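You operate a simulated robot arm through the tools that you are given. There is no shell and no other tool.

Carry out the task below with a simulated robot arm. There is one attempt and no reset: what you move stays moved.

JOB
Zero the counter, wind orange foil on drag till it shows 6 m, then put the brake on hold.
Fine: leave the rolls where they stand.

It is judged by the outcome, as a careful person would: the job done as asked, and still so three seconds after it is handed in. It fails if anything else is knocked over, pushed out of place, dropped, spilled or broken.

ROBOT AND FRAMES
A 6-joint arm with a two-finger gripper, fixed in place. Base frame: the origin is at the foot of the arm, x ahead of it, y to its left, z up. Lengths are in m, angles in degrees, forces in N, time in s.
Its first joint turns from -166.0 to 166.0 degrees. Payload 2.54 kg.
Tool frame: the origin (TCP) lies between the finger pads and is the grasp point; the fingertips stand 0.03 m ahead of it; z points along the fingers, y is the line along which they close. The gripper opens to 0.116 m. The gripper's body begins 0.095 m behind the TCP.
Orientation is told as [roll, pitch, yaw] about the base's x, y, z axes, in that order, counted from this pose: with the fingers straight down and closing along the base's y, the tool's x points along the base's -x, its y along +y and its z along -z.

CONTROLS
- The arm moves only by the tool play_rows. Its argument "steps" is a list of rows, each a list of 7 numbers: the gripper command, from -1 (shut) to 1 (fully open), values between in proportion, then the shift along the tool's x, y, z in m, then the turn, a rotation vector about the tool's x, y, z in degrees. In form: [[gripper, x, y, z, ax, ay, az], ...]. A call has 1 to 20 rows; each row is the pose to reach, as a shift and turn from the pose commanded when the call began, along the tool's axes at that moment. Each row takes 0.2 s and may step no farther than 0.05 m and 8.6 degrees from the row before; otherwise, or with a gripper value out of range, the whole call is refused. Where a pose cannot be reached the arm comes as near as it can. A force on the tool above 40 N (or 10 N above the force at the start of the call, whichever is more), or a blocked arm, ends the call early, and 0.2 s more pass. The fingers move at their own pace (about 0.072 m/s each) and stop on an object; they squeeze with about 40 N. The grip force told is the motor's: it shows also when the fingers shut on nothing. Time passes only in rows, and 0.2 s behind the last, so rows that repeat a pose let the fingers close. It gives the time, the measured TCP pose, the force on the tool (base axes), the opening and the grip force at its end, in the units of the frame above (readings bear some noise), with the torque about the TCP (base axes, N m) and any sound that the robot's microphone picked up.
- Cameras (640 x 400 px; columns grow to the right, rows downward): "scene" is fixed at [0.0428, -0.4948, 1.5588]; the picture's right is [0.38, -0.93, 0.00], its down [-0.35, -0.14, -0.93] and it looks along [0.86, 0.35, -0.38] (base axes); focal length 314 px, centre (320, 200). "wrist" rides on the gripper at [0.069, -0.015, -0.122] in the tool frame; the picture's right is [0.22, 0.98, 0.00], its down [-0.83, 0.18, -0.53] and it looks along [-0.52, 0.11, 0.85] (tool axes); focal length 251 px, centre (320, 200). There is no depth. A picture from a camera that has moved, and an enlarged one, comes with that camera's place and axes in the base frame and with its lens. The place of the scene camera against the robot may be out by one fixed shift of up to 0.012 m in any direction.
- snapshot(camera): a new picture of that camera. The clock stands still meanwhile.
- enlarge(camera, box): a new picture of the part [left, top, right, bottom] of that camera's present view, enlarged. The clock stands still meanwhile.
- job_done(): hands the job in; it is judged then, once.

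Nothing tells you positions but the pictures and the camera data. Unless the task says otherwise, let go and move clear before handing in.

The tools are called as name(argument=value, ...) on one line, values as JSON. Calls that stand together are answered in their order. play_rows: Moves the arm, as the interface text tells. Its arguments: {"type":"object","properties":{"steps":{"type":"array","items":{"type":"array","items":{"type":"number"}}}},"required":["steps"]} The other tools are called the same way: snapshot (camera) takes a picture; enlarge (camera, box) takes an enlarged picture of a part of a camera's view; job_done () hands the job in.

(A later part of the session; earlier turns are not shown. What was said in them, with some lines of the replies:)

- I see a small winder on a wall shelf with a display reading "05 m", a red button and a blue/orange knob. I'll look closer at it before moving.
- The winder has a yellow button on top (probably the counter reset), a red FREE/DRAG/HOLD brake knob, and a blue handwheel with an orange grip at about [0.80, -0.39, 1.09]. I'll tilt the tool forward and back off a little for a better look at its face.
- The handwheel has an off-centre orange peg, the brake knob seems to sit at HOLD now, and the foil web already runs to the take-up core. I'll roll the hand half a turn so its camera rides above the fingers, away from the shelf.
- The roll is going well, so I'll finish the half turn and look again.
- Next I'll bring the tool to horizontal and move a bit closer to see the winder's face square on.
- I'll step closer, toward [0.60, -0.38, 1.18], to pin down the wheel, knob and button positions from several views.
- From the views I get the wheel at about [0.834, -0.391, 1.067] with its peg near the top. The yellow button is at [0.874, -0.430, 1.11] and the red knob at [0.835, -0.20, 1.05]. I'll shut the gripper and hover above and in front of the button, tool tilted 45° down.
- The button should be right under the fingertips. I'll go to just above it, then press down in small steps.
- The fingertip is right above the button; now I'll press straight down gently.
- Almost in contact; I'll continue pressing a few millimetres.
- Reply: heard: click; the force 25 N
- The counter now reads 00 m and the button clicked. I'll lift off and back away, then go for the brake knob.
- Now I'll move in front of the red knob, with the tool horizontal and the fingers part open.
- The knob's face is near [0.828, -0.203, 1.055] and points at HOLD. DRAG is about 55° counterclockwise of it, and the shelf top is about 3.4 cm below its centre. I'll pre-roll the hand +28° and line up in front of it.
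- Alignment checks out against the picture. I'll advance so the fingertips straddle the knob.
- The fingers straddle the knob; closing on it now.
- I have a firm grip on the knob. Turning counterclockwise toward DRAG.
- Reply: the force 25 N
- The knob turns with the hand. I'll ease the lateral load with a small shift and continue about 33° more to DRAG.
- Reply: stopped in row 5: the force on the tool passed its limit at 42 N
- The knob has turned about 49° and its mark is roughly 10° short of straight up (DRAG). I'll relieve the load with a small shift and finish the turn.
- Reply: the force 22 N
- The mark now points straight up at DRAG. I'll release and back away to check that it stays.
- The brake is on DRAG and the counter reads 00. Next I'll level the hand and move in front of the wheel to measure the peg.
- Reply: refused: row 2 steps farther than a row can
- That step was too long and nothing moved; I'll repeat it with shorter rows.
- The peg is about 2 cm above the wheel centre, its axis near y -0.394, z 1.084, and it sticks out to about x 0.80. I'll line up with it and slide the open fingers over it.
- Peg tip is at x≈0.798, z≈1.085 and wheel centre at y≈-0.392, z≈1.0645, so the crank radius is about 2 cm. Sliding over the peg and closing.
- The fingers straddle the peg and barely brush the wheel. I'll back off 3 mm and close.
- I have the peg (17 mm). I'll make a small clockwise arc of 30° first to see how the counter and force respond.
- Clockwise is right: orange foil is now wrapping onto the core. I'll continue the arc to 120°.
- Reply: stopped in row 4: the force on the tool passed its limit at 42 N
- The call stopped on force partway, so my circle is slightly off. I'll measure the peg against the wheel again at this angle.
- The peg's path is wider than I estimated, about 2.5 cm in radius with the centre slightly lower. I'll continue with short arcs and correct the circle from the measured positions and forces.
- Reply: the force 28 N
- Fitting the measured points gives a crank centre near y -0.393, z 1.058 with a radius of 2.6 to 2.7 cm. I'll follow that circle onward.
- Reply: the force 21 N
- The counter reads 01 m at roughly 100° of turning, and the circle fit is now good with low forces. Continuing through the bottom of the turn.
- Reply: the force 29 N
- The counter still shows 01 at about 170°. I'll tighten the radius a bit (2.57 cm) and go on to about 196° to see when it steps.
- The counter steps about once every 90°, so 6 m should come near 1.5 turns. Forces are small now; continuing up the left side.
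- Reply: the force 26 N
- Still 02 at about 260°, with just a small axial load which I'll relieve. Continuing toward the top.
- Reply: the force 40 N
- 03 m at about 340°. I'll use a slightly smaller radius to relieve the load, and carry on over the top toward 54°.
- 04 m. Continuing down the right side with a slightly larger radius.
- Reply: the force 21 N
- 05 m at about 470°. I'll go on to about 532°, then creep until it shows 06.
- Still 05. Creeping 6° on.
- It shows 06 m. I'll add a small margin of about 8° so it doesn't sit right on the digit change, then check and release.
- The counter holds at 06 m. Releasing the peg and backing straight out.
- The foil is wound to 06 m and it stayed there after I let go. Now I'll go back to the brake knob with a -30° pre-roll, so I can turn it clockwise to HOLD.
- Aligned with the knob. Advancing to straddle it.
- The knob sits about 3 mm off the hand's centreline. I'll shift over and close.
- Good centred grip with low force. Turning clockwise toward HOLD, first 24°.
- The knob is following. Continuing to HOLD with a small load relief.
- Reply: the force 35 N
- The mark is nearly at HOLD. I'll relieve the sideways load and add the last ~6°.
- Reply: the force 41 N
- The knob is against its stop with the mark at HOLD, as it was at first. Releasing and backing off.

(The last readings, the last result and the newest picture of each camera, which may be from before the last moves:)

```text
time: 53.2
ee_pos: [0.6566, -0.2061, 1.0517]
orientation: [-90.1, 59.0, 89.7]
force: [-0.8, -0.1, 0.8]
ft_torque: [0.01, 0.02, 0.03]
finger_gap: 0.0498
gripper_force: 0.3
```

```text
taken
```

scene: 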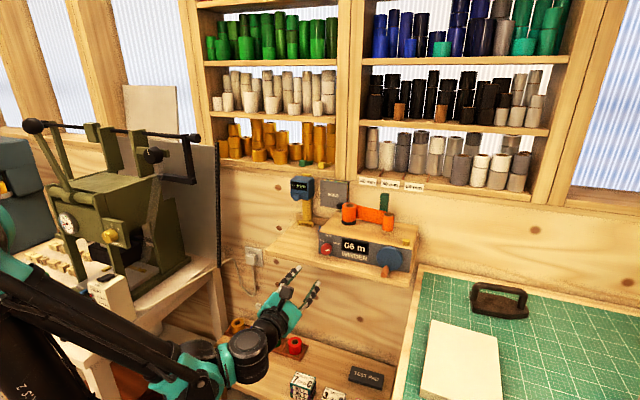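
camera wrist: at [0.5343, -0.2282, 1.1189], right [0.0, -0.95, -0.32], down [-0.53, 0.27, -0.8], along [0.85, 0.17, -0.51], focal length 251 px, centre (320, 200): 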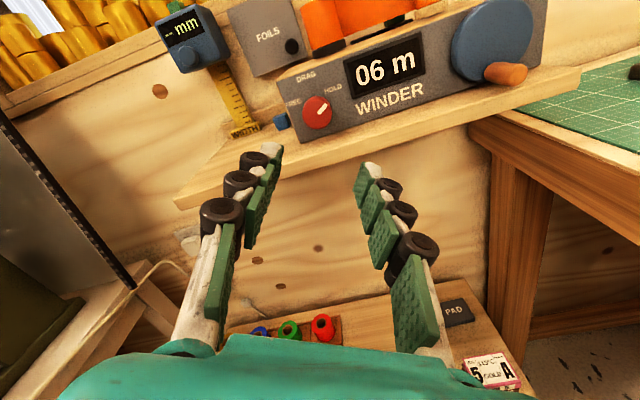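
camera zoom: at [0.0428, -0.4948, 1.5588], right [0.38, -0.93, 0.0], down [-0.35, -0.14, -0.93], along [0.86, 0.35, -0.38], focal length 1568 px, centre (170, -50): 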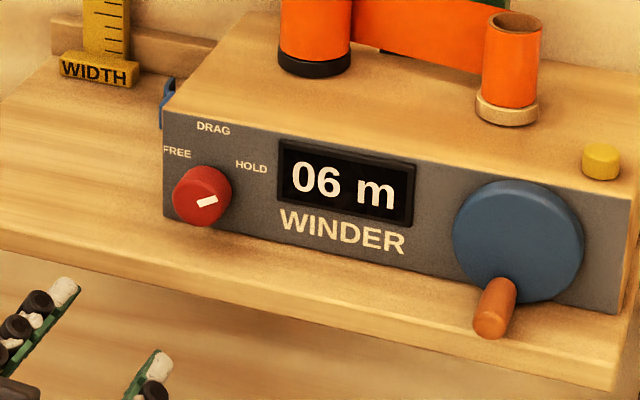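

The display reads 06 m, the brake points at HOLD, the rolls stand where they were, and the hand is clear. I'll wait a moment to confirm it all stays so.

play_rows(steps=[[-0.14, 0, 0, -0.01, 0, 0, 0], [-0.14, 0, 0, -0.01, 0, 0, 0], [-0.14, 0, 0, -0.01, 0, 0, 0], [-0.14, 0, 0, -0.01, 0, 0, 0], [-0.14, 0, 0, -0.01, 0, 0, 0], [-0.14, 0, 0, -0.01, 0, 0, 0], [-0.14, 0, 0, -0.01, 0, 0, 0], [-0.14, 0, 0, -0.01, 0, 0, 0]])

enlarge(camera="scene", box=[290, 190, 430, 290])

```text
time: 55.0
ee_pos: [0.6437, -0.2073, 1.0525]
orientation: [-90.1, 59.0, 89.6]
force: [-0.5, 0.6, 0.2]
ft_torque: [0.01, 0.01, 0.02]
finger_gap: 0.0498
gripper_force: 0.0
```

```text
4.00 times, centred on (360, 240) of scene
camera zoom: at [0.0428, -0.4948, 1.5588], right [0.38, -0.93, 0.0], down [-0.35, -0.14, -0.93], along [0.86, 0.35, -0.38], focal length 1254 px, centre (160, 40)
```

zoom: 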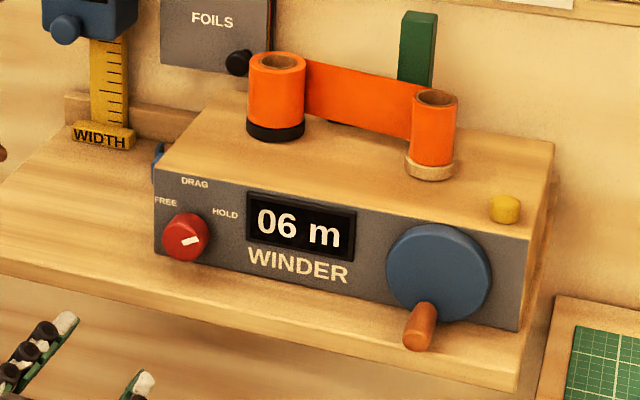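

Everything is steady: the counter shows 06 m, the brake is on HOLD, the rolls are in place and the arm is clear. Handing the job in.

job_done()

```text
The job is handed in.
```

The job is done and handed in: the counter was zeroed, orange foil was wound on drag until it showed 6 m, and the brake is back on hold.

- **Counter:** I pressed the yellow button and it went to 00 m. The final reading is 06 m, wound about 8° past the digit change so it doesn't flicker back to 05.
- **Brake:** it was on hold at the start. I turned it to drag for the winding, then back to hold until it reached its stop.
- **Rolls:** I left them where they stand, and nothing else was moved or knocked over.

The arm stopped once on its force limit early in the winding because my first estimate of the crank circle was too small. I corrected it and the winding finished normally. After I backed the arm away, everything held steady for about two seconds before I handed it in.
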